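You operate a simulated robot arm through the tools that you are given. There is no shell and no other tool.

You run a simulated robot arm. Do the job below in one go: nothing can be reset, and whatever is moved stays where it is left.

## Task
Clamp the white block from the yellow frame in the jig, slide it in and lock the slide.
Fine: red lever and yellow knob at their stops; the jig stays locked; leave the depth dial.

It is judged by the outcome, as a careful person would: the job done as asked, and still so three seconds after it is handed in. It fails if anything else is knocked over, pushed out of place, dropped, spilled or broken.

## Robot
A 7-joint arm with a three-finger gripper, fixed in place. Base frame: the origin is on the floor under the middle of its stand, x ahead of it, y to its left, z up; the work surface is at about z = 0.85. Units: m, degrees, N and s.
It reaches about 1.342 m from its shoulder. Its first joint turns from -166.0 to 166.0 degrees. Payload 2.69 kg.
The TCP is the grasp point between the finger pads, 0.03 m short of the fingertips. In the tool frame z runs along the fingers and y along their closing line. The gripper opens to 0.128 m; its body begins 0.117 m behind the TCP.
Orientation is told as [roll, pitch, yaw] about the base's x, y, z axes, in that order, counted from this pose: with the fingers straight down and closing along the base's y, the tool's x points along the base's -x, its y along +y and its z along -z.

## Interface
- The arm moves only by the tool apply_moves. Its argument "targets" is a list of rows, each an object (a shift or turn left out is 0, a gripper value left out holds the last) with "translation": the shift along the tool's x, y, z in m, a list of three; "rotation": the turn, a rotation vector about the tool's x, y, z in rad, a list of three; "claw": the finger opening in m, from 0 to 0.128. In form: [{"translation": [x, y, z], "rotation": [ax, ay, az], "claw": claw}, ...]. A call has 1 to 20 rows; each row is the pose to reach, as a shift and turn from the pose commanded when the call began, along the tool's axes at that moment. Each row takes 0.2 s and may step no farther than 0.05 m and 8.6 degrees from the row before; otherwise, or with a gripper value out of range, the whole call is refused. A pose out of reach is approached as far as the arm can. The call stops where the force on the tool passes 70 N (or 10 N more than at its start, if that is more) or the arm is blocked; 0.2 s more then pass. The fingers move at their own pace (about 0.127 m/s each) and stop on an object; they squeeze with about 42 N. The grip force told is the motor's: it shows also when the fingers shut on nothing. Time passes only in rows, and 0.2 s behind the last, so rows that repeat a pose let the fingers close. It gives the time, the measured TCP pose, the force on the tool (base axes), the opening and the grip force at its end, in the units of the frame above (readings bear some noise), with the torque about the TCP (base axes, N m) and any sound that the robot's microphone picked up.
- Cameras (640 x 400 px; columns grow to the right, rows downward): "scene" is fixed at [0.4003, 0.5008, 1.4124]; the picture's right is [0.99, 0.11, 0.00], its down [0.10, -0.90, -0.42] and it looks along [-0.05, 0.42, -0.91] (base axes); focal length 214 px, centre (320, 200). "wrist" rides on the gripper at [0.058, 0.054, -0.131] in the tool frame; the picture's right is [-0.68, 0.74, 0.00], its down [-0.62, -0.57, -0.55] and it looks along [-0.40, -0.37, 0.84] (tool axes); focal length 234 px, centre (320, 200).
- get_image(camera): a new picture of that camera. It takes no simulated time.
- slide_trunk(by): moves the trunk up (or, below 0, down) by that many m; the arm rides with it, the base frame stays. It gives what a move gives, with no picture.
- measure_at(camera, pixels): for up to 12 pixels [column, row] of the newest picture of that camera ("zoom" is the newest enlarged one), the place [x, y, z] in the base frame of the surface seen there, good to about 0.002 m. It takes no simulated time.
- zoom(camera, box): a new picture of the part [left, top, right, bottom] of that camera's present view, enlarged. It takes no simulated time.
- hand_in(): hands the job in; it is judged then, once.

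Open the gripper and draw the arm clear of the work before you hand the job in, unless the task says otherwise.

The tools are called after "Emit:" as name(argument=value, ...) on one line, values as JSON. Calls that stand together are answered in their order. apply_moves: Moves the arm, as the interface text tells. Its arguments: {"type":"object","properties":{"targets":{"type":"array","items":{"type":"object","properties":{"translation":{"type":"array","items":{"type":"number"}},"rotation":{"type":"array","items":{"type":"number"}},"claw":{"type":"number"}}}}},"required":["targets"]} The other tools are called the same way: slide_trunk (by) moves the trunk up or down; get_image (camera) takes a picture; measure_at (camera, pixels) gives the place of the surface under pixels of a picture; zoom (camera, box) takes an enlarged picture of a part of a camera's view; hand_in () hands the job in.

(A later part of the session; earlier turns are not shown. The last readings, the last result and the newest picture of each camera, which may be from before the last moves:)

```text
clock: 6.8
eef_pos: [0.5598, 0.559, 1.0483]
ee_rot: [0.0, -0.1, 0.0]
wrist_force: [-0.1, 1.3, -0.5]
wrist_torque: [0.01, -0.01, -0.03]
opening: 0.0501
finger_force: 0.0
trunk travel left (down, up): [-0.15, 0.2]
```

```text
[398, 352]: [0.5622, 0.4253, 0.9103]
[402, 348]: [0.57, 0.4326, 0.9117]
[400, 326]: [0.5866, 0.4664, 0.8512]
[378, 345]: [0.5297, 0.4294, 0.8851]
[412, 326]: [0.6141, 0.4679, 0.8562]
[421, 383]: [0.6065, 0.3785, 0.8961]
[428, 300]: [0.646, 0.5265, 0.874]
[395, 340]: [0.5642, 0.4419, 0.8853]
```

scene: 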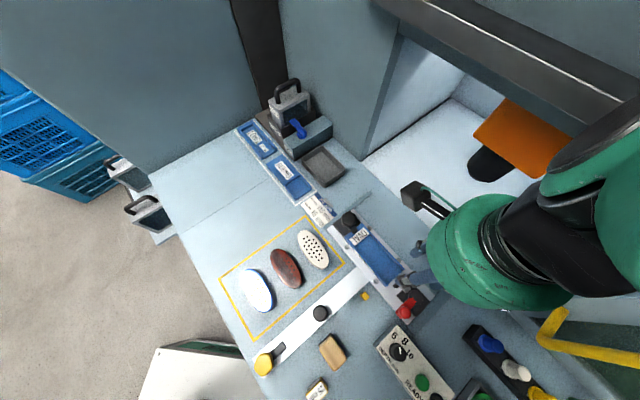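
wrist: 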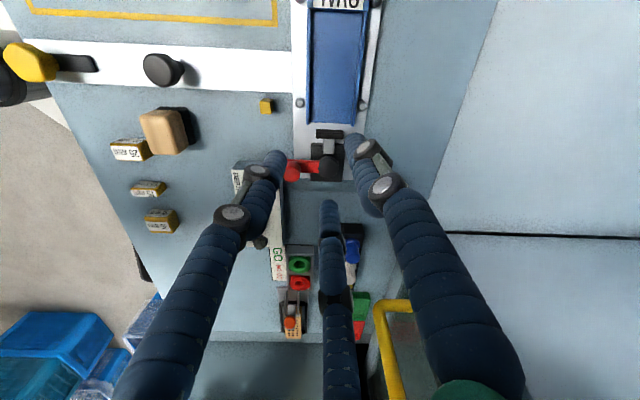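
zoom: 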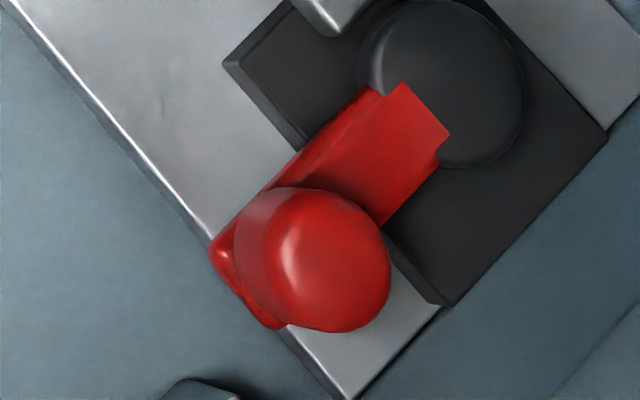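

The dial (0.565,0.428) is far enough from the fingers. I move above the red knob (0.577,0.4955) and descend with tips staying above the lever arm (z 0.895).

Emit:
apply_moves(targets=[{"translation": [-0.009, -0.032, 0.01], "claw": 0.06}, {"translation": [-0.0175, -0.0635, 0.02], "claw": 0.06}, {"translation": [-0.0175, -0.0635, 0.06], "claw": 0.06}, {"translation": [-0.0175, -0.0635, 0.095], "claw": 0.06}, {"translation": [-0.0175, -0.0635, 0.118], "claw": 0.06}, {"translation": [-0.0175, -0.0635, 0.118], "claw": 0.06}])

Emit:
get_image(camera="wrist")

Emit:
get_image(camera="scene")

```text
clock: 8.2
eef_pos: [0.5778, 0.4962, 0.9312]
ee_rot: [0.1, 0.1, 0.0]
wrist_force: [-0.3, -0.3, 0.0]
wrist_torque: [0.0, 0.05, 0.03]
opening: 0.0599
finger_force: 0.0
trunk travel left (down, up): [-0.15, 0.2]
```

```text
taken
```

wrist: 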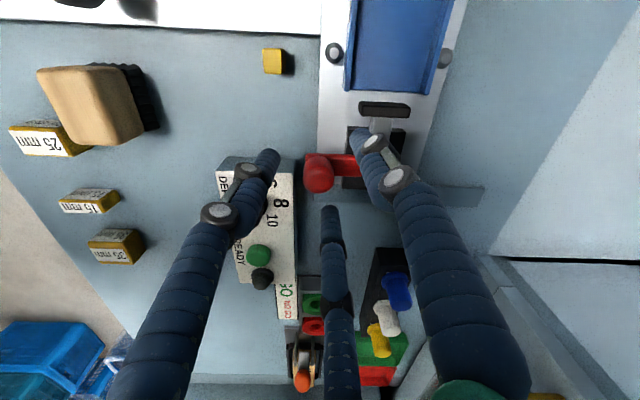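

```text
taken
```

scene: 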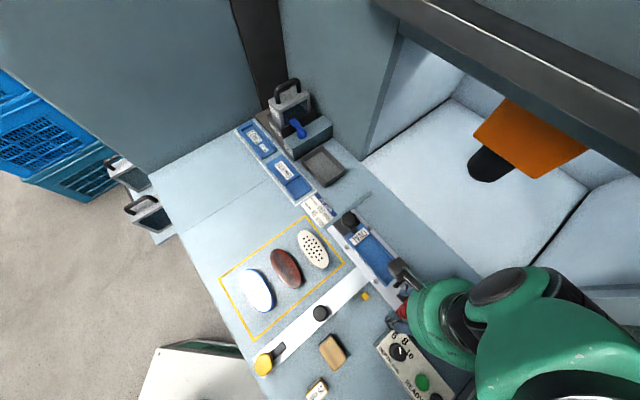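

The red knob is centred between the fingers (wrist 318,172). I close to a loose cage of 0.03 and try swinging the lever a small amount away from the nest (counter-clockwise from above).

Emit:
apply_moves(targets=[{"claw": 0.03}, {"claw": 0.03}, {"claw": 0.026}, {"translation": [-0.004, -0.003, 0], "claw": 0.026}, {"translation": [-0.008, -0.0059, 0], "claw": 0.026}, {"translation": [-0.0151, -0.0092, 0], "claw": 0.026}, {"translation": [-0.0151, -0.0092, 0], "claw": 0.026}])

Emit:
get_image(camera="wrist")

Emit:
zoom(camera="wrist", box=[250, 60, 450, 220])

```text
clock: 9.8
eef_pos: [0.5922, 0.4862, 0.9318]
ee_rot: [-0.1, 0.0, 0.0]
wrist_force: [-3.0, -4.6, -0.2]
wrist_torque: [-0.13, 0.09, 0.04]
opening: 0.0295
finger_force: 2.6
trunk travel left (down, up): [-0.15, 0.2]
```

```text
taken
```

wrist: 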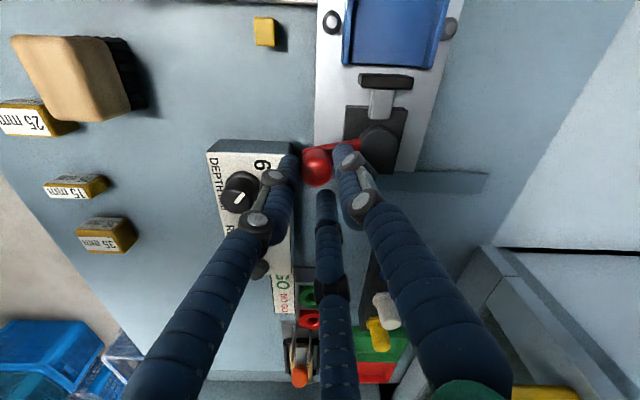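

```text
2.50 times, centred on (350, 140) of wrist
```

zoom: 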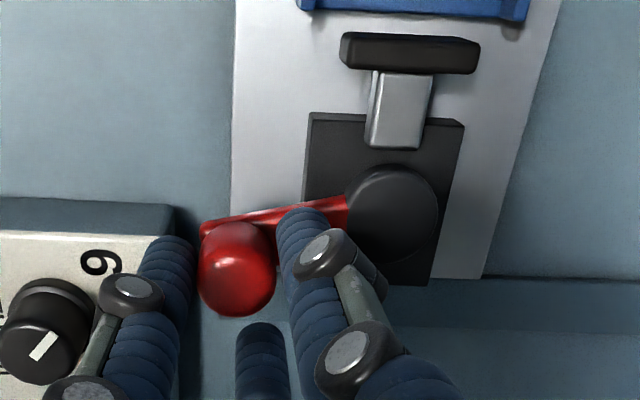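

The lever followed (~15°) with only ~5 N. I measure the pad position to see which way it moved.

Emit:
measure_at(camera="zoom", pixels=[[410, 36], [410, 56], [405, 70], [370, 50], [450, 55], [395, 110], [380, 120], [235, 270], [395, 215], [410, 12]])

```text
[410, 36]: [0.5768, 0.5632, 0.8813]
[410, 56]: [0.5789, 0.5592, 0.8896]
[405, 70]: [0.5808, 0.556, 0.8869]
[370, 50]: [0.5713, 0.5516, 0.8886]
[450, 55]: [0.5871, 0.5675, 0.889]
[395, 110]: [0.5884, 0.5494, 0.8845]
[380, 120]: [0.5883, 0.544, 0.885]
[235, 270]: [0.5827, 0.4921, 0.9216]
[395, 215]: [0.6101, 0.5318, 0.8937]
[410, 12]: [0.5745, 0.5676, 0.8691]
```

The lever is at about -124° and the pad seems nearly unmoved, so I swing it further and check again.

Emit:
apply_moves(targets=[{"translation": [-0.0076, -0.0021, 0], "claw": 0.026}, {"translation": [-0.0154, -0.0027, 0], "claw": 0.026}, {"translation": [-0.0232, -0.0021, 0], "claw": 0.026}, {"translation": [-0.0232, -0.0021, 0], "claw": 0.026}])

Emit:
zoom(camera="wrist", box=[250, 40, 450, 220])

```text
clock: 10.8
eef_pos: [0.6177, 0.4865, 0.9326]
ee_rot: [0.1, -0.1, 0.0]
wrist_force: [-0.3, 0.5, 1.7]
wrist_torque: [-0.04, -0.14, 0.08]
opening: 0.0273
finger_force: 17.7
trunk travel left (down, up): [-0.15, 0.2]
```

```text
2.22 times, centred on (350, 130) of wrist
```

zoom: 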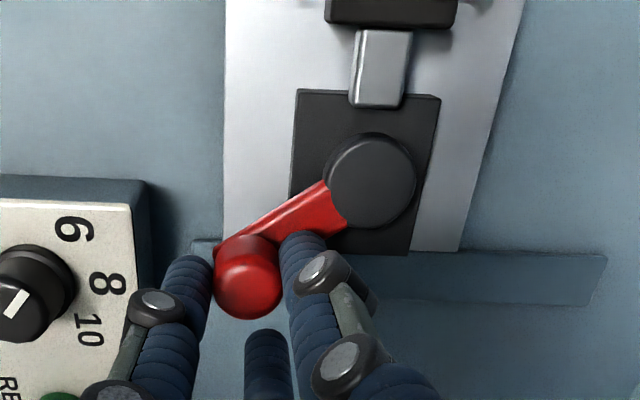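

Emit:
measure_at(camera="zoom", pixels=[[390, 12], [390, 24], [350, 10], [430, 14], [250, 280], [372, 175], [380, 60], [375, 100]])

Emit:
zoom(camera="scene", box=[370, 240, 450, 330])

Emit:
zoom(camera="wrist", box=[300, 0, 450, 110])

```text
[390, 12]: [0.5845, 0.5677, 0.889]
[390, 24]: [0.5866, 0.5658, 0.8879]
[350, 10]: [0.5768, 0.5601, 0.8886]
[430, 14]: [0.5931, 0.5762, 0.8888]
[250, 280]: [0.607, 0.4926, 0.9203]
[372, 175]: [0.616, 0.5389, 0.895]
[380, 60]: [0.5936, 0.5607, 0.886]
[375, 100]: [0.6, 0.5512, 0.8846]
```

```text
4.44 times, centred on (410, 285) of scene
```

zoom: 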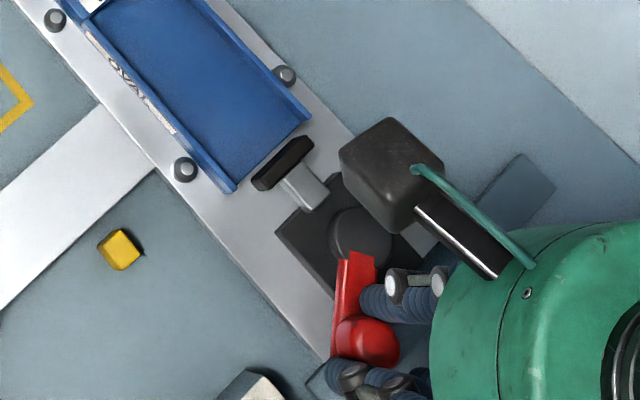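

```text
3.64 times, centred on (375, 55) of wrist
```

zoom: 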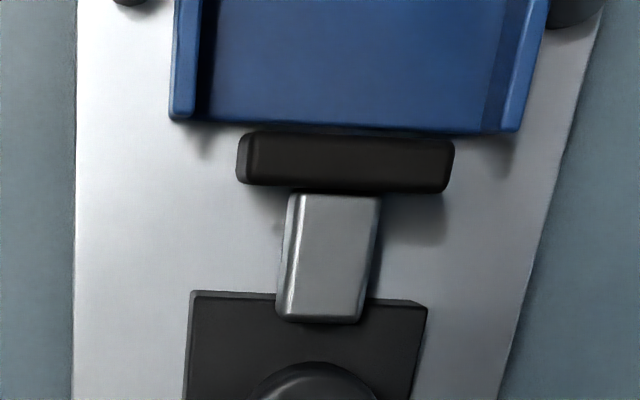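

The pad moves toward the nest as the lever swings this way, i.e. this is the closing direction, but the carriage itself slid ~13 mm inward because the slide is free. I continue by pulling only along the jig axis (+x,-y) so the carriage is drawn back rather than pushed.

Emit:
apply_moves(targets=[{"translation": [-0.0042, -0.0042, 0], "claw": 0.026}, {"translation": [-0.0085, -0.0085, 0], "claw": 0.026}, {"translation": [-0.0085, -0.0085, 0], "claw": 0.026}])

Emit:
zoom(camera="wrist", box=[250, 0, 450, 220])

Emit:
zoom(camera="scene", box=[370, 240, 450, 330])

```text
clock: 11.6
eef_pos: [0.6251, 0.4778, 0.9318]
ee_rot: [-0.1, 0.1, 0.0]
wrist_force: [-1.9, 3.7, -1.4]
wrist_torque: [-0.06, -0.39, 0.0]
opening: 0.0269
finger_force: 44.9
trunk travel left (down, up): [-0.15, 0.2]
```

```text
1.82 times, centred on (350, 110) of wrist
```

zoom: 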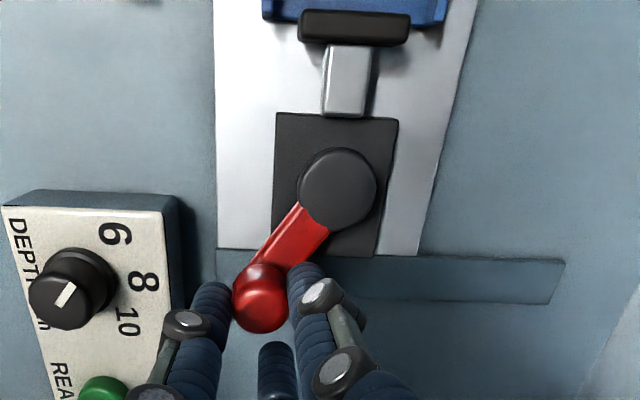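

```text
4.44 times, centred on (410, 285) of scene
```

zoom: 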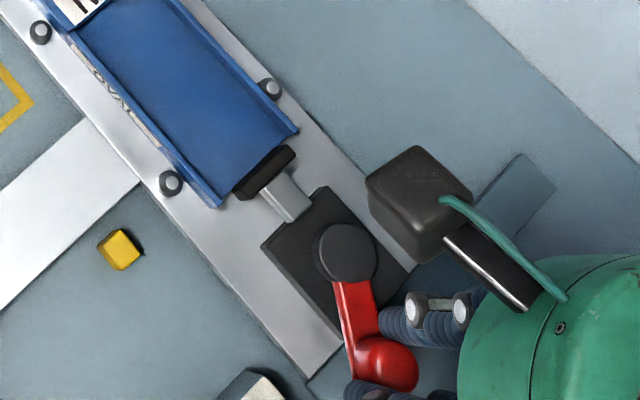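

Emit:
measure_at(camera="zoom", pixels=[[345, 250], [388, 360], [275, 160], [245, 195], [265, 175], [280, 150], [215, 205], [295, 130], [170, 180], [100, 120]])

```text
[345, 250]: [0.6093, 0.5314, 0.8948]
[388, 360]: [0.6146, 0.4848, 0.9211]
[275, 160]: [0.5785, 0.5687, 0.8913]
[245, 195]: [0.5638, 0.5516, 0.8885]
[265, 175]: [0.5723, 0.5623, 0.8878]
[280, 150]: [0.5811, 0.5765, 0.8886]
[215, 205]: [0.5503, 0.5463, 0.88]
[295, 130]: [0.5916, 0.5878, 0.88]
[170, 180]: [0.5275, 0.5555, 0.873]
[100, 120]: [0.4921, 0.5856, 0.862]
```

The pad advanced ~7 mm for ~49° of lever swing. I continue the swing to find the stop, gripping the knob lightly and following the arc.

Emit:
apply_moves(targets=[{"translation": [-0.004, -0.001, 0], "claw": 0.027}, {"translation": [-0.008, -0.001, 0], "claw": 0.027}, {"translation": [-0.012, 0.001, 0], "claw": 0.027}, {"translation": [-0.016, 0.003, 0], "claw": 0.027}, {"translation": [-0.016, 0.003, 0], "claw": 0.027}])

Emit:
zoom(camera="wrist", box=[250, 0, 450, 220])

Emit:
zoom(camera="scene", box=[370, 240, 450, 330])

```text
clock: 12.8
eef_pos: [0.6395, 0.4802, 0.9322]
ee_rot: [0.1, 0.0, 0.0]
wrist_force: [-0.1, -4.3, 0.2]
wrist_torque: [-0.34, -0.37, 0.1]
opening: 0.028
finger_force: 18.5
trunk travel left (down, up): [-0.15, 0.2]
```

```text
1.82 times, centred on (350, 110) of wrist
```

zoom: 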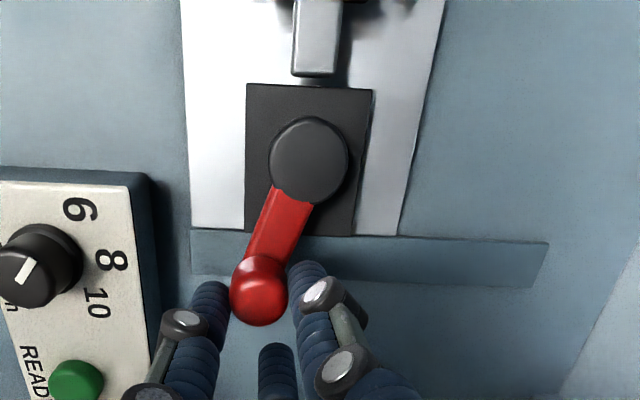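

```text
4.44 times, centred on (410, 285) of scene
```

zoom: 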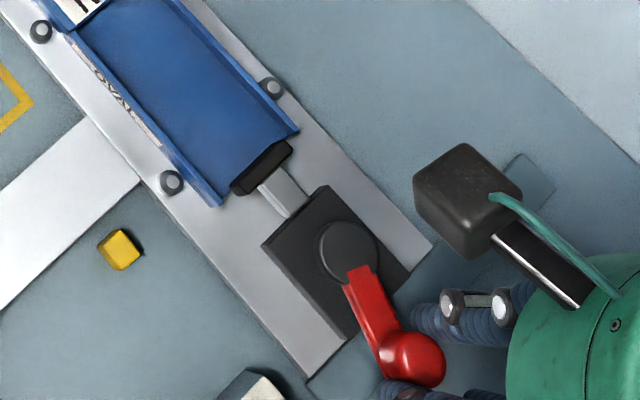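

Emit:
measure_at(camera="zoom", pixels=[[348, 250], [414, 355], [262, 170], [270, 160], [245, 190], [285, 150]])

Emit:
apply_moves(targets=[{"translation": [-0.003, 0.002, 0], "claw": 0.027}, {"translation": [-0.006, 0.0045, 0], "claw": 0.027}, {"translation": [-0.009, 0.007, 0], "claw": 0.027}, {"translation": [-0.009, 0.007, 0], "claw": 0.027}])

Emit:
zoom(camera="wrist", box=[250, 0, 450, 220])

Emit:
zoom(camera="scene", box=[370, 240, 450, 330])

```text
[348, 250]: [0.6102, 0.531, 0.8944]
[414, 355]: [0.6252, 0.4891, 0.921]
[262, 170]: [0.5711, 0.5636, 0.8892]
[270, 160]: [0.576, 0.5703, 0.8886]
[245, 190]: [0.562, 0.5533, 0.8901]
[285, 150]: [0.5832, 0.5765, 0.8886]
```

```text
clock: 13.8
eef_pos: [0.6508, 0.4874, 0.9332]
ee_rot: [0.0, -0.1, -0.1]
wrist_force: [-4.5, -3.8, 2.1]
wrist_torque: [-0.12, 0.1, 0.08]
opening: 0.0301
finger_force: 1.8
trunk travel left (down, up): [-0.15, 0.2]
```

```text
1.82 times, centred on (350, 110) of wrist
```

zoom: 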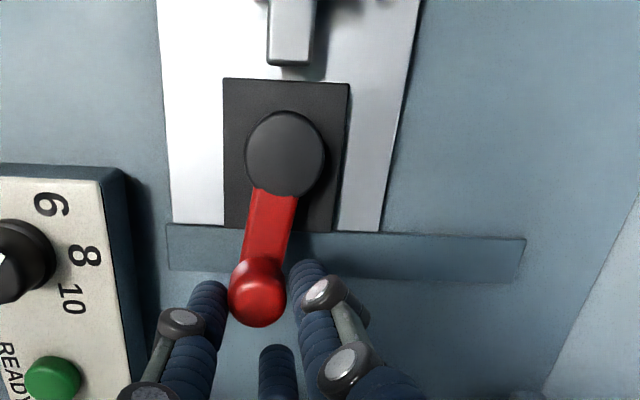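

```text
4.44 times, centred on (410, 285) of scene
```

zoom: 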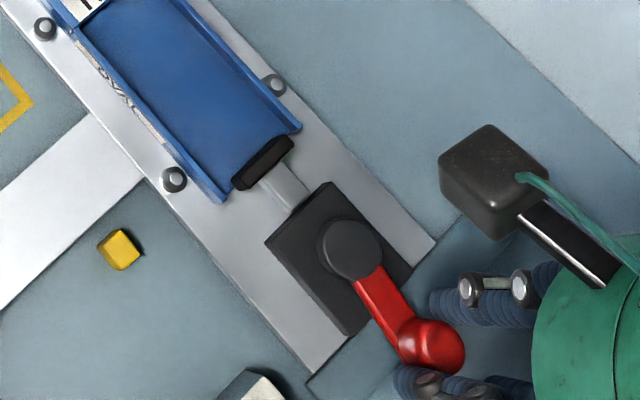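

Emit:
measure_at(camera="zoom", pixels=[[352, 248], [432, 346], [262, 165], [270, 155], [257, 158], [285, 145], [242, 185], [220, 198], [295, 128]])

Emit:
apply_moves(targets=[{"translation": [-0.003, 0.003, 0], "claw": 0.027}, {"translation": [-0.006, 0.006, 0], "claw": 0.027}, {"translation": [-0.006, 0.006, 0], "claw": 0.027}])

Emit:
zoom(camera="wrist", box=[250, 0, 450, 220])

Emit:
zoom(camera="scene", box=[370, 240, 450, 330])

```text
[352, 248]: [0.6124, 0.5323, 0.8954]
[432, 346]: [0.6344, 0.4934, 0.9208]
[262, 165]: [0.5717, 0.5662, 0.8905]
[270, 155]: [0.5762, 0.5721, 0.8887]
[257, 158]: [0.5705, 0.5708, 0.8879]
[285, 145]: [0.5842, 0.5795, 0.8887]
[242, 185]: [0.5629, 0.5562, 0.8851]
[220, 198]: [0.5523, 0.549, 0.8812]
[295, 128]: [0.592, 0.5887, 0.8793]
```

```text
clock: 14.6
eef_pos: [0.6564, 0.4949, 0.9328]
ee_rot: [0.0, 0.0, 0.0]
wrist_force: [-0.6, 2.5, -1.4]
wrist_torque: [-0.04, -0.28, -0.07]
opening: 0.0278
finger_force: 17.9
trunk travel left (down, up): [-0.15, 0.2]
```

```text
1.82 times, centred on (350, 110) of wrist
```

zoom: 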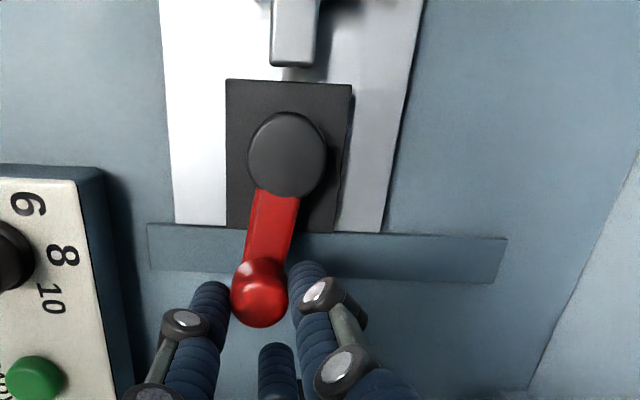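

```text
4.44 times, centred on (410, 285) of scene
```

zoom: 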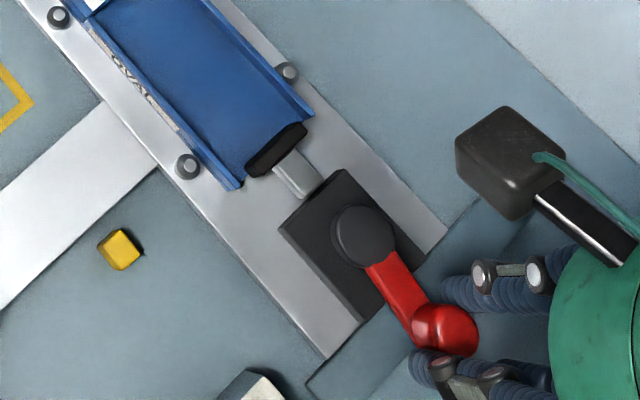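

The lever has stopped turning (about 75–80° from its start) while the carriage slides with tiny force, so that is likely the closed stop with the pad just inside the nest end. I swing it back to its start along the same arc, which also returns the carriage to its outer stop.

Emit:
apply_moves(targets=[{"translation": [0.013, -0.003, 0], "claw": 0.03}, {"translation": [0.0264, -0.0057, 0], "claw": 0.03}, {"translation": [0.032, -0.008, 0], "claw": 0.03}, {"translation": [0.0373, -0.0102, 0], "claw": 0.03}, {"translation": [0.043, -0.0111, 0], "claw": 0.03}, {"translation": [0.049, -0.0117, 0], "claw": 0.03}, {"translation": [0.055, -0.0111, 0], "claw": 0.03}, {"translation": [0.0607, -0.0102, 0], "claw": 0.03}, {"translation": [0.0716, -0.0057, 0], "claw": 0.03}, {"translation": [0.0808, 0.0015, 0], "claw": 0.03}, {"translation": [0.0808, 0.0015, 0], "claw": 0.03}])

Emit:
zoom(camera="wrist", box=[250, 0, 450, 220])

Emit:
zoom(camera="scene", box=[370, 240, 450, 330])

```text
clock: 17.0
eef_pos: [0.5754, 0.4943, 0.933]
ee_rot: [-0.1, 0.0, 0.0]
wrist_force: [0.1, -0.4, 0.1]
wrist_torque: [-0.04, -0.02, 0.0]
opening: 0.0299
finger_force: 0.1
trunk travel left (down, up): [-0.15, 0.2]
```

```text
1.82 times, centred on (350, 110) of wrist
```

zoom: 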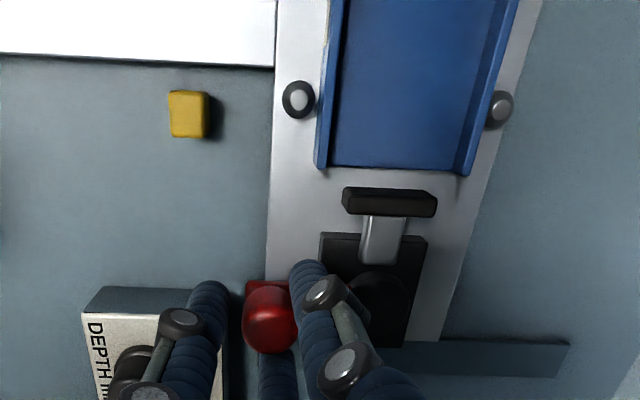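

```text
4.44 times, centred on (410, 285) of scene
```

zoom: 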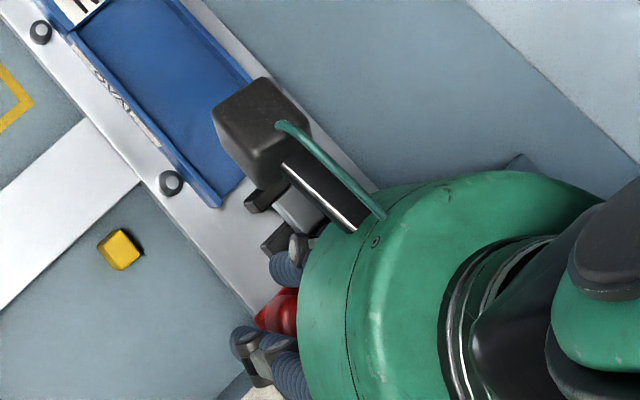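

The lever is back at its start with the pad retracted. I gently test whether it turns further the other way (toward the nest) to open more.

Emit:
apply_moves(targets=[{"translation": [0.0035, 0.0057, 0], "claw": 0.03}, {"translation": [0.0069, 0.0113, 0], "claw": 0.03}, {"translation": [0.0092, 0.0167, 0], "claw": 0.03}, {"translation": [0.0092, 0.0167, 0], "claw": 0.03}])

Emit:
zoom(camera="wrist", box=[250, 0, 450, 220])

```text
clock: 18.0
eef_pos: [0.568, 0.5129, 0.9332]
ee_rot: [0.1, -0.1, 0.0]
wrist_force: [27.0, -5.1, 1.8]
wrist_torque: [-0.1, -0.8, 0.34]
opening: 0.0472
finger_force: 13.2
trunk travel left (down, up): [-0.15, 0.2]
```

```text
1.82 times, centred on (350, 110) of wrist
```

zoom: 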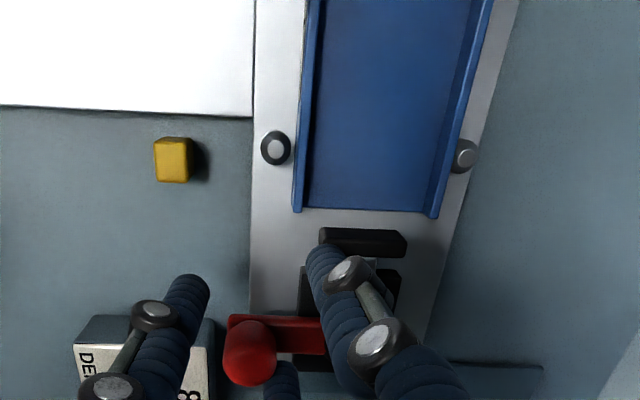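

A firm 27 N resistance: the start position is the lever's open stop. I back the gripper off to the centre of the knob, open, rise, and then read labels on the jig nest's side and stored nests.

Emit:
apply_moves(targets=[{"translation": [-0.0035, -0.009, 0], "claw": 0.05}, {"translation": [-0.008, -0.0175, 0], "claw": 0.06}, {"translation": [-0.008, -0.0175, -0.03], "claw": 0.06}, {"translation": [-0.008, -0.0175, -0.07], "claw": 0.06}, {"translation": [-0.008, -0.0175, -0.1], "claw": 0.1}, {"translation": [0.03, -0.0175, -0.12], "claw": 0.128}])

Emit:
get_image(camera="scene")

Emit:
zoom(camera="scene", box=[225, 110, 345, 215])

Emit:
zoom(camera="scene", box=[355, 235, 395, 285])

Emit:
get_image(camera="wrist")

```text
clock: 19.4
eef_pos: [0.5359, 0.4943, 1.0507]
ee_rot: [0.0, 0.1, 0.1]
wrist_force: [0.8, -0.1, -0.9]
wrist_torque: [-0.01, 0.08, 0.0]
opening: 0.1281
finger_force: 0.0
trunk travel left (down, up): [-0.15, 0.2]
```

```text
taken
```

scene: 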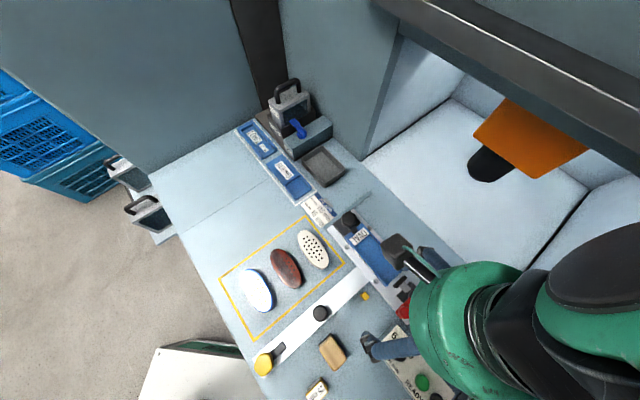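

```text
3.81 times, centred on (285, 162) of scene
```

zoom: 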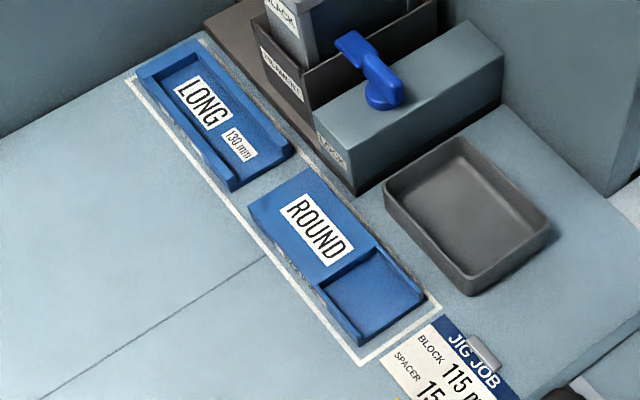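

```text
8.00 times, centred on (375, 260) of scene
```

zoom: 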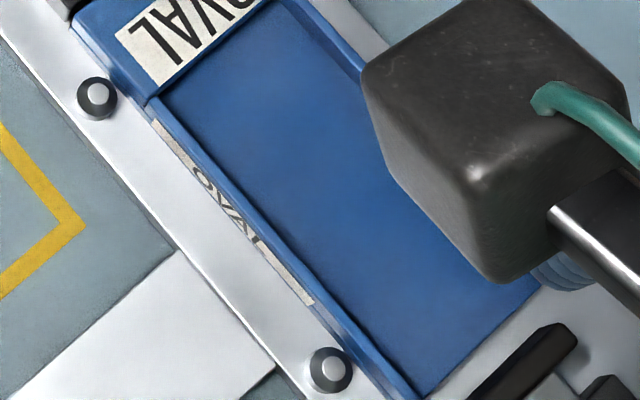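

```text
taken
```

wrist: 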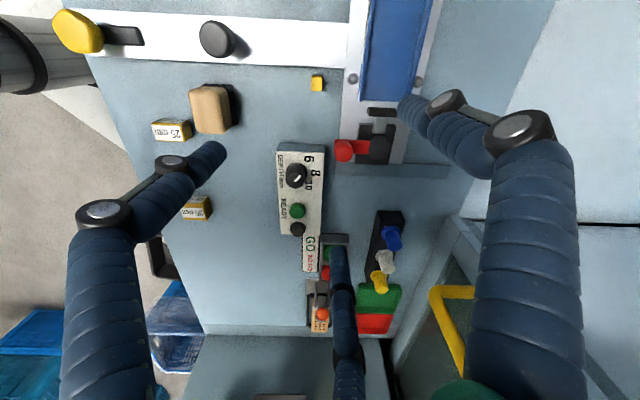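

The stored nests are "LONG 130 mm" and "ROUND", so the card's 115 mm + 15 mm spacer adds up to the LONG nest. The installed OVAL nest with its clamp (109–122 mm) suits the ~109 mm oval block directly. I go above the white block with yaw −51° so the thumb faces its +n side.

Emit:
apply_moves(targets=[{"translation": [0.0244, 0.0165, 0.0], "rotation": [0, 0, 0.1271], "claw": 0.08}, {"translation": [0.0488, 0.033, 0.0], "rotation": [0, 0, 0.2542], "claw": 0.08}, {"translation": [0.0732, 0.0495, 0.0], "rotation": [0, 0, 0.3813], "claw": 0.08}, {"translation": [0.0976, 0.066, 0.005], "rotation": [0, 0, 0.5084], "claw": 0.08}, {"translation": [0.122, 0.0825, 0.01], "rotation": [0, 0, 0.6355], "claw": 0.08}, {"translation": [0.1464, 0.099, 0.015], "rotation": [0, 0, 0.7626], "claw": 0.08}, {"translation": [0.1707, 0.1154, 0.02], "rotation": [0, 0, 0.89], "claw": 0.08}, {"translation": [0.1707, 0.1154, 0.02], "rotation": [0, 0, 0.89], "claw": 0.08}])

Emit:
get_image(camera="wrist")

Emit:
get_image(camera="scene")

```text
clock: 21.2
eef_pos: [0.3654, 0.6094, 1.0302]
ee_rot: [0.0, 0.0, -51.2]
wrist_force: [-0.1, -0.3, 0.0]
wrist_torque: [-0.02, -0.01, 0.02]
opening: 0.0802
finger_force: 0.0
trunk travel left (down, up): [-0.15, 0.2]
```

```text
taken
```

wrist: 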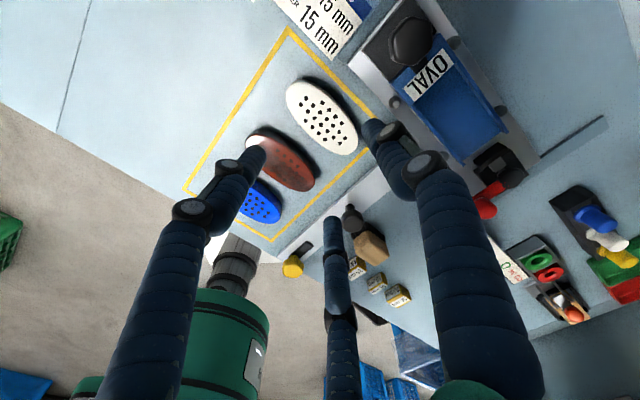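

```text
taken
```

scene: 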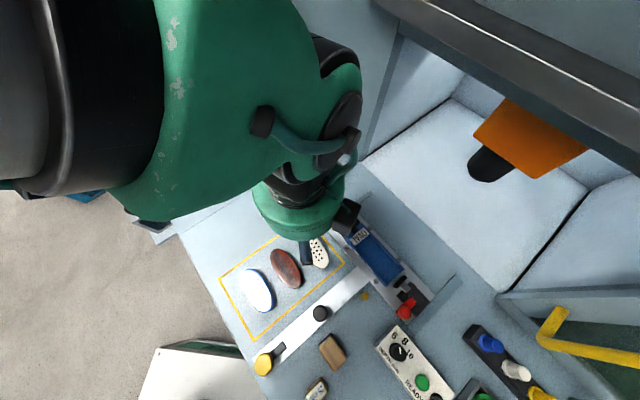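

The block sits at wrist (322,117) nearly under the TCP. I zoom in to refine its outline before descending.

Emit:
zoom(camera="wrist", box=[270, 65, 380, 170])

```text
3.81 times, centred on (325, 118) of wrist
```

zoom: 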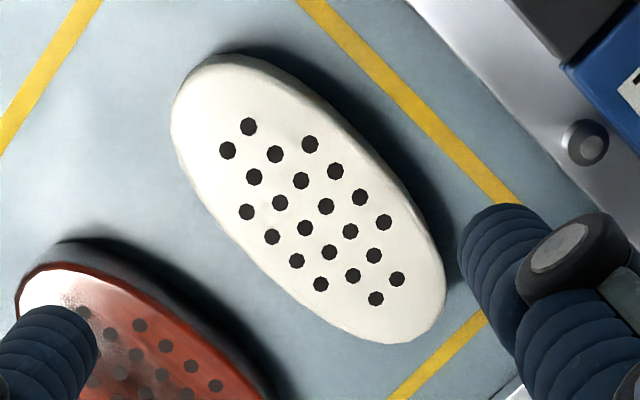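

Emit:
measure_at(camera="zoom", pixels=[[177, 95], [195, 68], [172, 130], [225, 62], [440, 315], [425, 332], [400, 340], [443, 285], [312, 213], [340, 115], [265, 265], [290, 80]])

Emit:
measure_at(camera="zoom", pixels=[[385, 160], [420, 220], [300, 300], [230, 225], [350, 330], [195, 180]])

```text
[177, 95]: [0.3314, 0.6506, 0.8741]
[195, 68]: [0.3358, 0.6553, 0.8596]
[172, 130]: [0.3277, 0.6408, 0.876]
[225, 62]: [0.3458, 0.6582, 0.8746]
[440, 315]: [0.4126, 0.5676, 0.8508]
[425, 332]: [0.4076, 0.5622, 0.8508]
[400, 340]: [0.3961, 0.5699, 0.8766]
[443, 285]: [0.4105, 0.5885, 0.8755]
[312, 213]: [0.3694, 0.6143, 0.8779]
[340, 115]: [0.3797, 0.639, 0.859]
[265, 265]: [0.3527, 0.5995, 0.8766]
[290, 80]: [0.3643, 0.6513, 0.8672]
```

```text
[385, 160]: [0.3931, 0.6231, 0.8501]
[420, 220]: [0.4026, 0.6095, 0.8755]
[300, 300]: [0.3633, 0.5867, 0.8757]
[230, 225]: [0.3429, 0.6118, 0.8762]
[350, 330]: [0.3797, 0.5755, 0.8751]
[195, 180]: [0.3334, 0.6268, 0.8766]
```

Outline fit: centre (0.370,0.614), ~108×46 mm, axis −51°. I descend so the fingertips stay ~14 mm above the table (to clear the nest walls later) and close on the block's sides.

Emit:
apply_moves(targets=[{"translation": [0.0007, -0.001, 0.045], "claw": 0.08}, {"translation": [0.0007, -0.001, 0.09], "claw": 0.08}, {"translation": [0.0007, -0.001, 0.12], "claw": 0.08}, {"translation": [0.0007, -0.001, 0.1362], "claw": 0.08}, {"translation": [0.0007, -0.001, 0.1362], "claw": 0.08}])

Emit:
get_image(camera="wrist")

Emit:
get_image(camera="scene")

```text
clock: 22.4
eef_pos: [0.3647, 0.609, 0.8958]
ee_rot: [0.0, 0.0, -51.0]
wrist_force: [0.0, -0.6, -0.7]
wrist_torque: [-0.01, -0.03, 0.0]
opening: 0.0798
finger_force: 0.1
trunk travel left (down, up): [-0.15, 0.2]
```

```text
taken
```

wrist: 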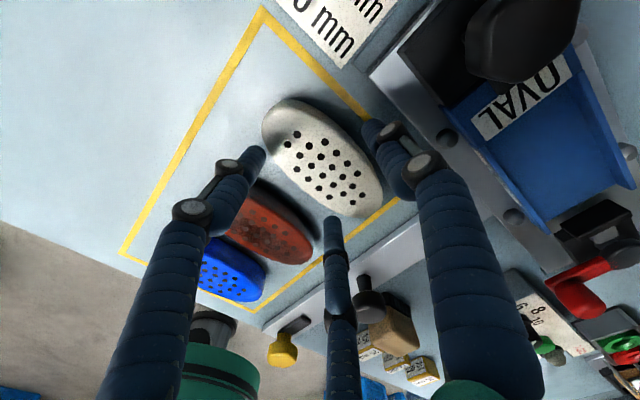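

```text
taken
```

scene: 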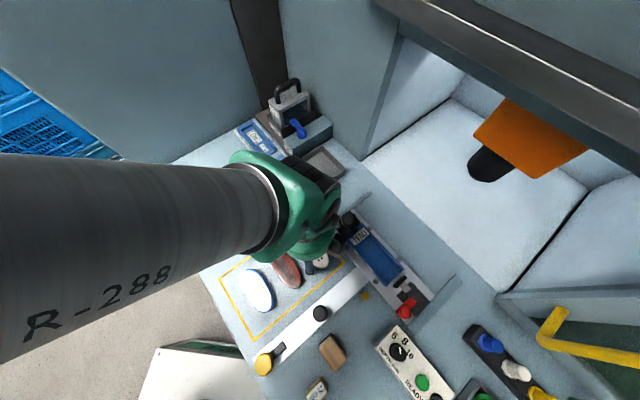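

All three fingers stand around the white block. I close in steps to let it self-centre gently.

Emit:
apply_moves(targets=[{"claw": 0.074}, {"claw": 0.069}, {"claw": 0.064}, {"claw": 0.059}, {"claw": 0.054}, {"claw": 0.049}, {"claw": 0.044}, {"claw": 0.04}, {"claw": 0.04}])

Emit:
get_image(camera="wrist")

```text
clock: 24.4
eef_pos: [0.3633, 0.609, 0.8962]
ee_rot: [0.0, 0.0, -51.0]
wrist_force: [1.2, -0.1, 2.0]
wrist_torque: [0.01, -0.06, -0.09]
opening: 0.0644
finger_force: 42.1
trunk travel left (down, up): [-0.15, 0.2]
```

```text
taken
```

wrist: 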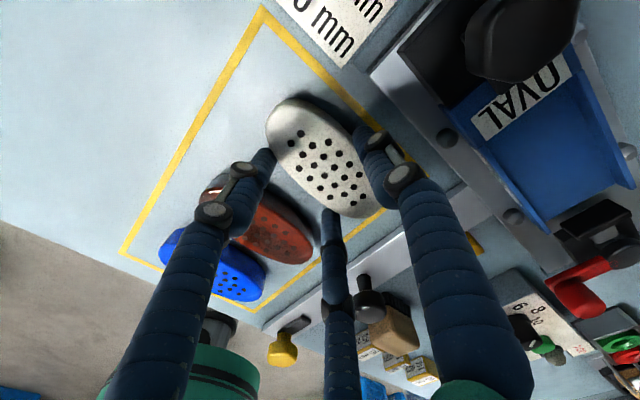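

Gripped at opening 0.0644 with 42 N, matching my geometry estimate. I lift 40 mm and check the hold.

Emit:
apply_moves(targets=[{"translation": [0, 0, -0.01], "claw": 0.04}, {"translation": [0, 0, -0.025], "claw": 0.04}, {"translation": [0, 0, -0.04], "claw": 0.04}, {"translation": [0, 0, -0.04], "claw": 0.04}])

Emit:
get_image(camera="wrist")

Emit:
zoom(camera="scene", box=[340, 200, 440, 330])

```text
clock: 25.4
eef_pos: [0.3631, 0.6088, 0.9356]
ee_rot: [-0.1, 0.0, -50.9]
wrist_force: [0.1, -0.3, 0.1]
wrist_torque: [0.0, 0.0, -0.01]
opening: 0.0397
finger_force: 0.0
trunk travel left (down, up): [-0.15, 0.2]
```

```text
taken
```

wrist: 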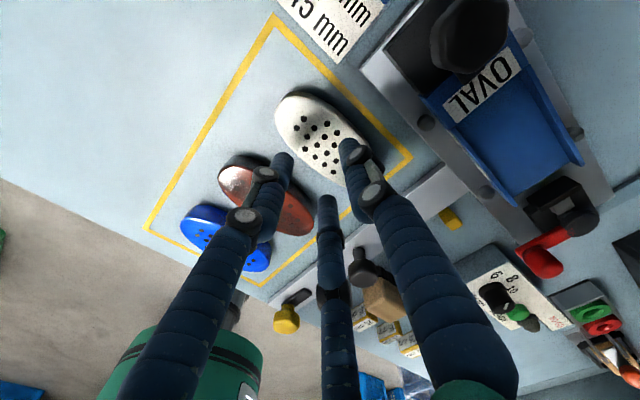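

```text
3.08 times, centred on (390, 265) of scene
```

zoom: 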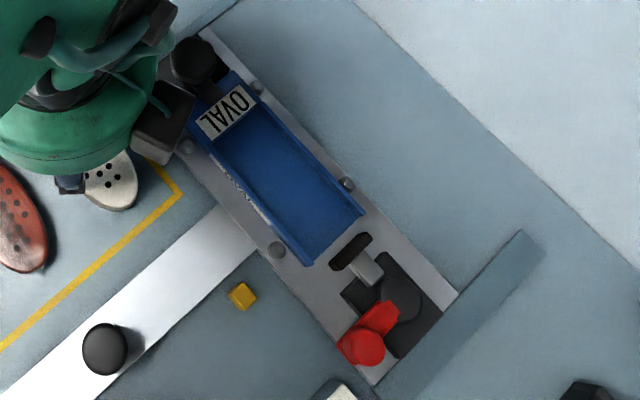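

The rounded fingertips slipped off with that shallow grip; the block stayed on the table. I open up and re-measure the block before a deeper grasp.

Emit:
apply_moves(targets=[{"translation": [0, 0, -0.03], "claw": 0.08}, {"translation": [0, 0, -0.06], "claw": 0.08}, {"translation": [0, 0, -0.09], "claw": 0.08}, {"translation": [0, 0, -0.09], "claw": 0.08}])

Emit:
zoom(camera="wrist", box=[270, 65, 380, 170])

Emit:
get_image(camera="scene")

```text
clock: 26.4
eef_pos: [0.364, 0.6077, 1.0258]
ee_rot: [0.0, 0.0, -50.9]
wrist_force: [-0.1, 0.4, 0.5]
wrist_torque: [0.03, 0.01, 0.02]
opening: 0.0801
finger_force: 0.1
trunk travel left (down, up): [-0.15, 0.2]
```

```text
3.81 times, centred on (325, 118) of wrist
```

zoom: 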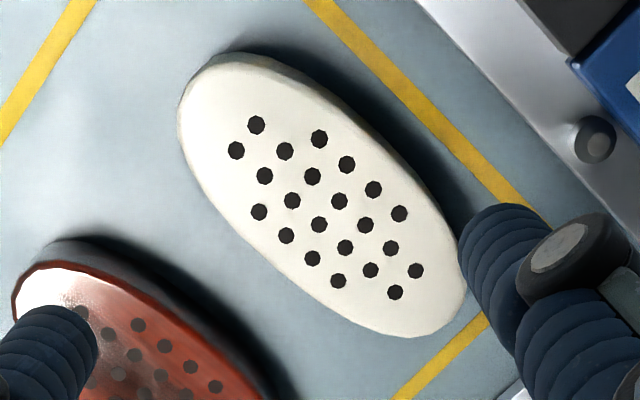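

```text
taken
```

scene: 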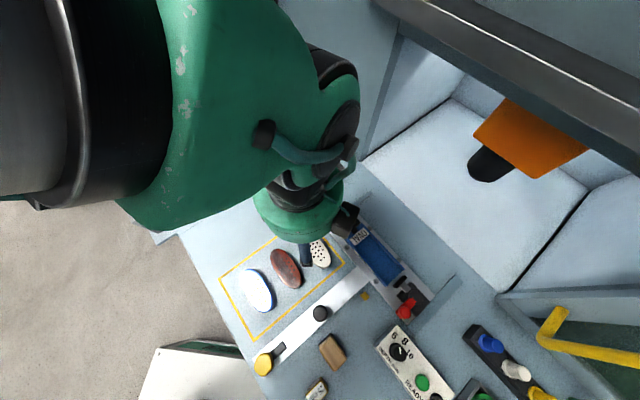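

Emit:
measure_at(camera="zoom", pixels=[[185, 85], [180, 115], [200, 65], [235, 58], [460, 305], [440, 328], [412, 336], [464, 275], [325, 211], [360, 125], [280, 260], [405, 170]])

Emit:
measure_at(camera="zoom", pixels=[[300, 82], [440, 215], [320, 297], [245, 225], [370, 327], [207, 180]])

```text
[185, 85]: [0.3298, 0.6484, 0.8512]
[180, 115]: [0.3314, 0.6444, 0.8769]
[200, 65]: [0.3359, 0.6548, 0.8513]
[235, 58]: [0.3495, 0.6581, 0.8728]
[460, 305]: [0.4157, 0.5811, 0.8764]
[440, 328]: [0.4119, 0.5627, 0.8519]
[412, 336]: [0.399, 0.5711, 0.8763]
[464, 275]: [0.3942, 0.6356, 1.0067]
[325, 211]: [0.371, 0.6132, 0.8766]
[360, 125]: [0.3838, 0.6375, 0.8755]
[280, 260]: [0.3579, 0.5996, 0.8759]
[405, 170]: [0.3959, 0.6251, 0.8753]
```

```text
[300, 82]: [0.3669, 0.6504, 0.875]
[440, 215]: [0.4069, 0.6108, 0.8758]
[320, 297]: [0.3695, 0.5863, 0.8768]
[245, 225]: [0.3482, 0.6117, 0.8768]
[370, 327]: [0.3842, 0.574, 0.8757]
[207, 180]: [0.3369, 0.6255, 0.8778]
```

The block is now at about (0.373,0.614) with axis ≈ −47.5°. I align yaw to it and descend deeper (fingertips ~6 mm above the table) for a firmer grip.

Emit:
apply_moves(targets=[{"translation": [-0.0012, 0.0035, 0.045], "rotation": [0, 0, -0.06], "claw": 0.08}, {"translation": [-0.0012, 0.0035, 0.09], "rotation": [0, 0, -0.06], "claw": 0.08}, {"translation": [-0.0012, 0.0035, 0.12], "rotation": [0, 0, -0.06], "claw": 0.08}, {"translation": [-0.0012, 0.0035, 0.1395], "rotation": [0, 0, -0.06], "claw": 0.08}, {"translation": [-0.0012, 0.0035, 0.1395], "rotation": [0, 0, -0.06], "claw": 0.08}])

Emit:
get_image(camera="wrist")

```text
clock: 27.6
eef_pos: [0.3676, 0.6088, 0.8881]
ee_rot: [0.0, 0.0, -47.4]
wrist_force: [0.0, 0.4, 0.1]
wrist_torque: [-0.01, 0.01, 0.03]
opening: 0.0799
finger_force: 0.0
trunk travel left (down, up): [-0.15, 0.2]
```

```text
taken
```

wrist: 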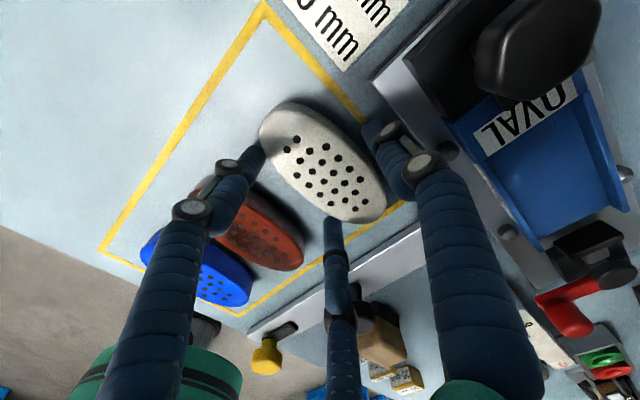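

The fingers surround the block with tips ~8 mm above the table. I lower 2 mm more and close in steps.

Emit:
apply_moves(targets=[{"translation": [0, 0, 0.002], "claw": 0.074}, {"translation": [0, 0, 0.002], "claw": 0.069}, {"translation": [0, 0, 0.002], "claw": 0.066}, {"translation": [0, 0, 0.002], "claw": 0.063}, {"translation": [0, 0, 0.002], "claw": 0.058}, {"translation": [0, 0, 0.002], "claw": 0.05}, {"translation": [0, 0, 0.002], "claw": 0.04}, {"translation": [0, 0, 0.002], "claw": 0.04}])

Emit:
get_image(camera="wrist")

```text
clock: 29.4
eef_pos: [0.3673, 0.609, 0.8859]
ee_rot: [0.0, 0.0, -47.4]
wrist_force: [0.6, -0.8, 1.3]
wrist_torque: [0.02, 0.0, -0.04]
opening: 0.0645
finger_force: 42.2
trunk travel left (down, up): [-0.15, 0.2]
```

```text
taken
```

wrist: 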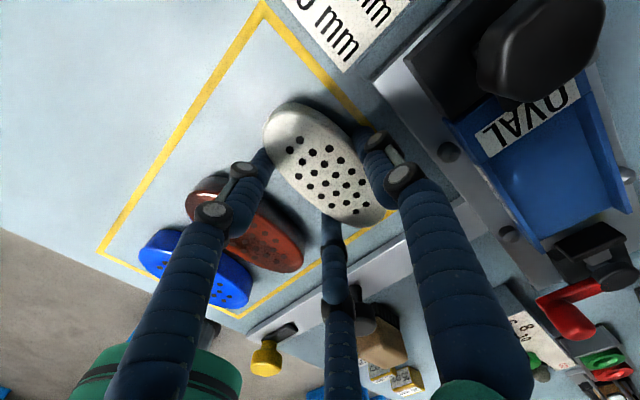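

Gripped at 0.0645, 42 N. I lift only 15 mm slowly and check the opening and pose.

Emit:
apply_moves(targets=[{"translation": [0, 0, -0.004], "claw": 0.04}, {"translation": [0, 0, -0.008], "claw": 0.04}, {"translation": [0, 0, -0.015], "claw": 0.04}, {"translation": [0, 0, -0.015], "claw": 0.04}])

Emit:
get_image(camera="wrist")

```text
clock: 30.4
eef_pos: [0.3664, 0.6101, 0.8999]
ee_rot: [0.0, 0.0, -47.5]
wrist_force: [0.5, 0.0, -0.3]
wrist_torque: [0.01, -0.01, 0.0]
opening: 0.0645
finger_force: 41.5
trunk travel left (down, up): [-0.15, 0.2]
```

```text
taken
```

wrist: 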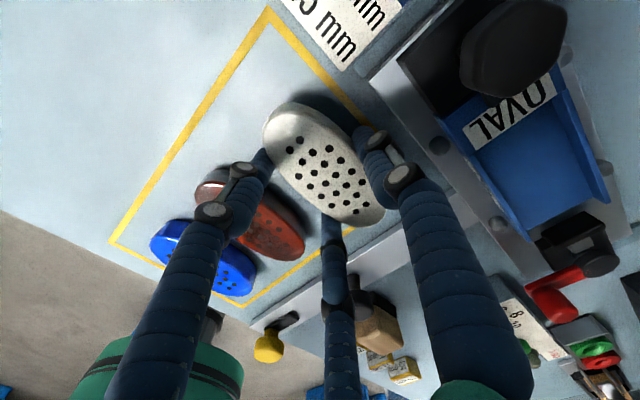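

The block is lifted with the grip unchanged. I raise further to z≈0.96 and measure its pose in the hand.

Emit:
apply_moves(targets=[{"translation": [0, 0, -0.02], "claw": 0.04}, {"translation": [0, 0, -0.04], "claw": 0.04}, {"translation": [0, 0, -0.06], "claw": 0.04}, {"translation": [0, 0, -0.06], "claw": 0.04}])

Emit:
zoom(camera="wrist", box=[240, 80, 410, 240])

Emit:
get_image(camera="scene")

```text
clock: 31.4
eef_pos: [0.3662, 0.6087, 0.9594]
ee_rot: [0.1, 0.0, -47.5]
wrist_force: [-0.3, -0.6, 0.0]
wrist_torque: [0.03, -0.02, 0.01]
opening: 0.0642
finger_force: 42.2
trunk travel left (down, up): [-0.15, 0.2]
```

```text
2.50 times, centred on (325, 160) of wrist
```

zoom: 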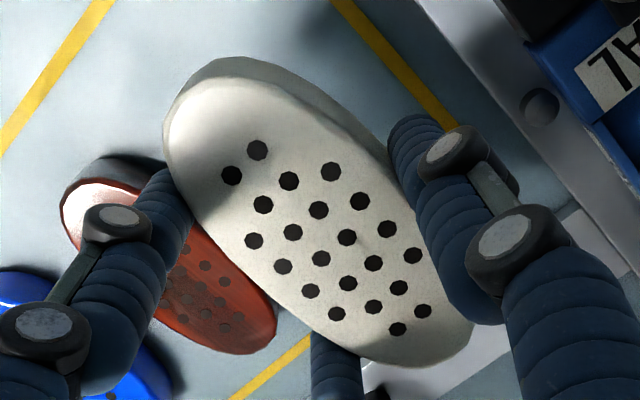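

```text
taken
```

scene: 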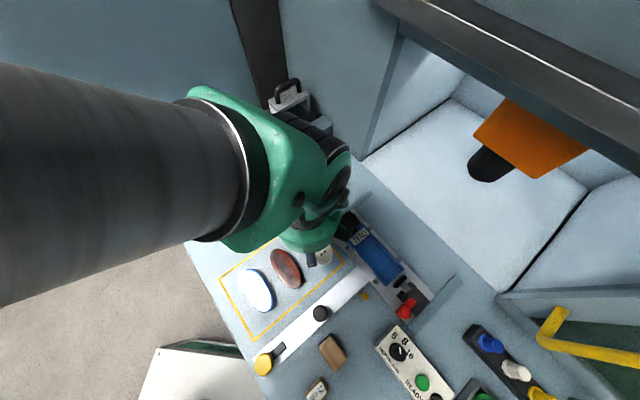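

Emit:
measure_at(camera="zoom", pixels=[[231, 176], [257, 150], [397, 329], [422, 311], [328, 241], [168, 130], [470, 335], [345, 115], [255, 265], [405, 365], [195, 90], [300, 90]])

Emit:
zoom(camera="scene", box=[290, 220, 370, 280])

```text
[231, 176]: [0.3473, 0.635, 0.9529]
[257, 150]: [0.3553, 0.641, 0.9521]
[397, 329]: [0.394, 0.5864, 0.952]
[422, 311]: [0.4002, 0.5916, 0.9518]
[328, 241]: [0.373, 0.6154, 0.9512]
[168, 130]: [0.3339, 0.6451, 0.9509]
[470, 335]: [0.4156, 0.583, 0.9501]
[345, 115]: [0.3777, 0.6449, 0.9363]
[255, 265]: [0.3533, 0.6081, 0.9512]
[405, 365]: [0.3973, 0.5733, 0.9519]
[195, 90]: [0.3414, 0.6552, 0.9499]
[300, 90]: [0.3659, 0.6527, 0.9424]
```

```text
6.67 times, centred on (330, 250) of scene
```

zoom: 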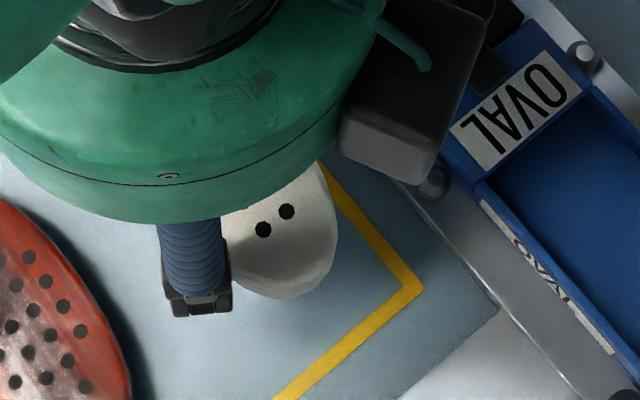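

The held block's top is at z≈0.952, axis ≈ −47°, offset ≈ 9.5 mm from TCP toward the thumb. Now I re-measure the nest's present position, since the carriage may have shifted.

Emit:
zoom(camera="scene", box=[345, 215, 425, 295])

```text
5.00 times, centred on (385, 255) of scene
```

zoom: 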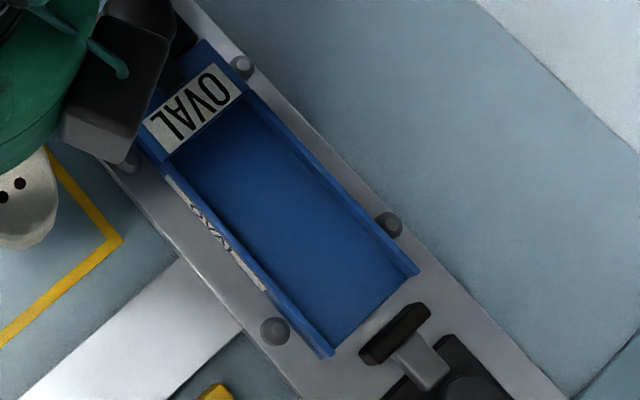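

Emit:
measure_at(camera="zoom", pixels=[[205, 125], [175, 155], [238, 98], [240, 255], [255, 258], [345, 185], [335, 195], [328, 350], [415, 272], [395, 320], [380, 330], [340, 335]])

Emit:
measure_at(camera="zoom", pixels=[[200, 190], [290, 310], [275, 110], [370, 235], [205, 200], [285, 305], [285, 130], [365, 225], [270, 210], [310, 180], [230, 160], [340, 300]])

```text
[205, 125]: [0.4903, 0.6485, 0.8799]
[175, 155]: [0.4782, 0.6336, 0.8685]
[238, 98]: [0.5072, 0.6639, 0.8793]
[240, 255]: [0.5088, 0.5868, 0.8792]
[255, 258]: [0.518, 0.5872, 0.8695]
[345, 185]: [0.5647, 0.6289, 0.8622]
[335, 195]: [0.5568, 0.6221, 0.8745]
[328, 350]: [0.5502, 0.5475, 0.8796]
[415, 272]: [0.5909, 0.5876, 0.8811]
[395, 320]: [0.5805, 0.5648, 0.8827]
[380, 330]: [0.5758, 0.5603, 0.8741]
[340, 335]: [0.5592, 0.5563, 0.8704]
```

```text
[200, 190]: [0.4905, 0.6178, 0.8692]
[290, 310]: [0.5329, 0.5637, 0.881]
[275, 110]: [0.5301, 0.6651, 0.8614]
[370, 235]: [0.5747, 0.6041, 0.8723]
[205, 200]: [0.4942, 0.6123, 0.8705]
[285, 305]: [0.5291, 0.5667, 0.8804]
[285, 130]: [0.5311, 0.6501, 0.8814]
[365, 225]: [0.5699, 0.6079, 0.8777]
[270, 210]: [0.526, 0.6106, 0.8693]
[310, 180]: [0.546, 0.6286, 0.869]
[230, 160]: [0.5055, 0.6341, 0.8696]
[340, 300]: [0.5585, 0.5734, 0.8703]
```

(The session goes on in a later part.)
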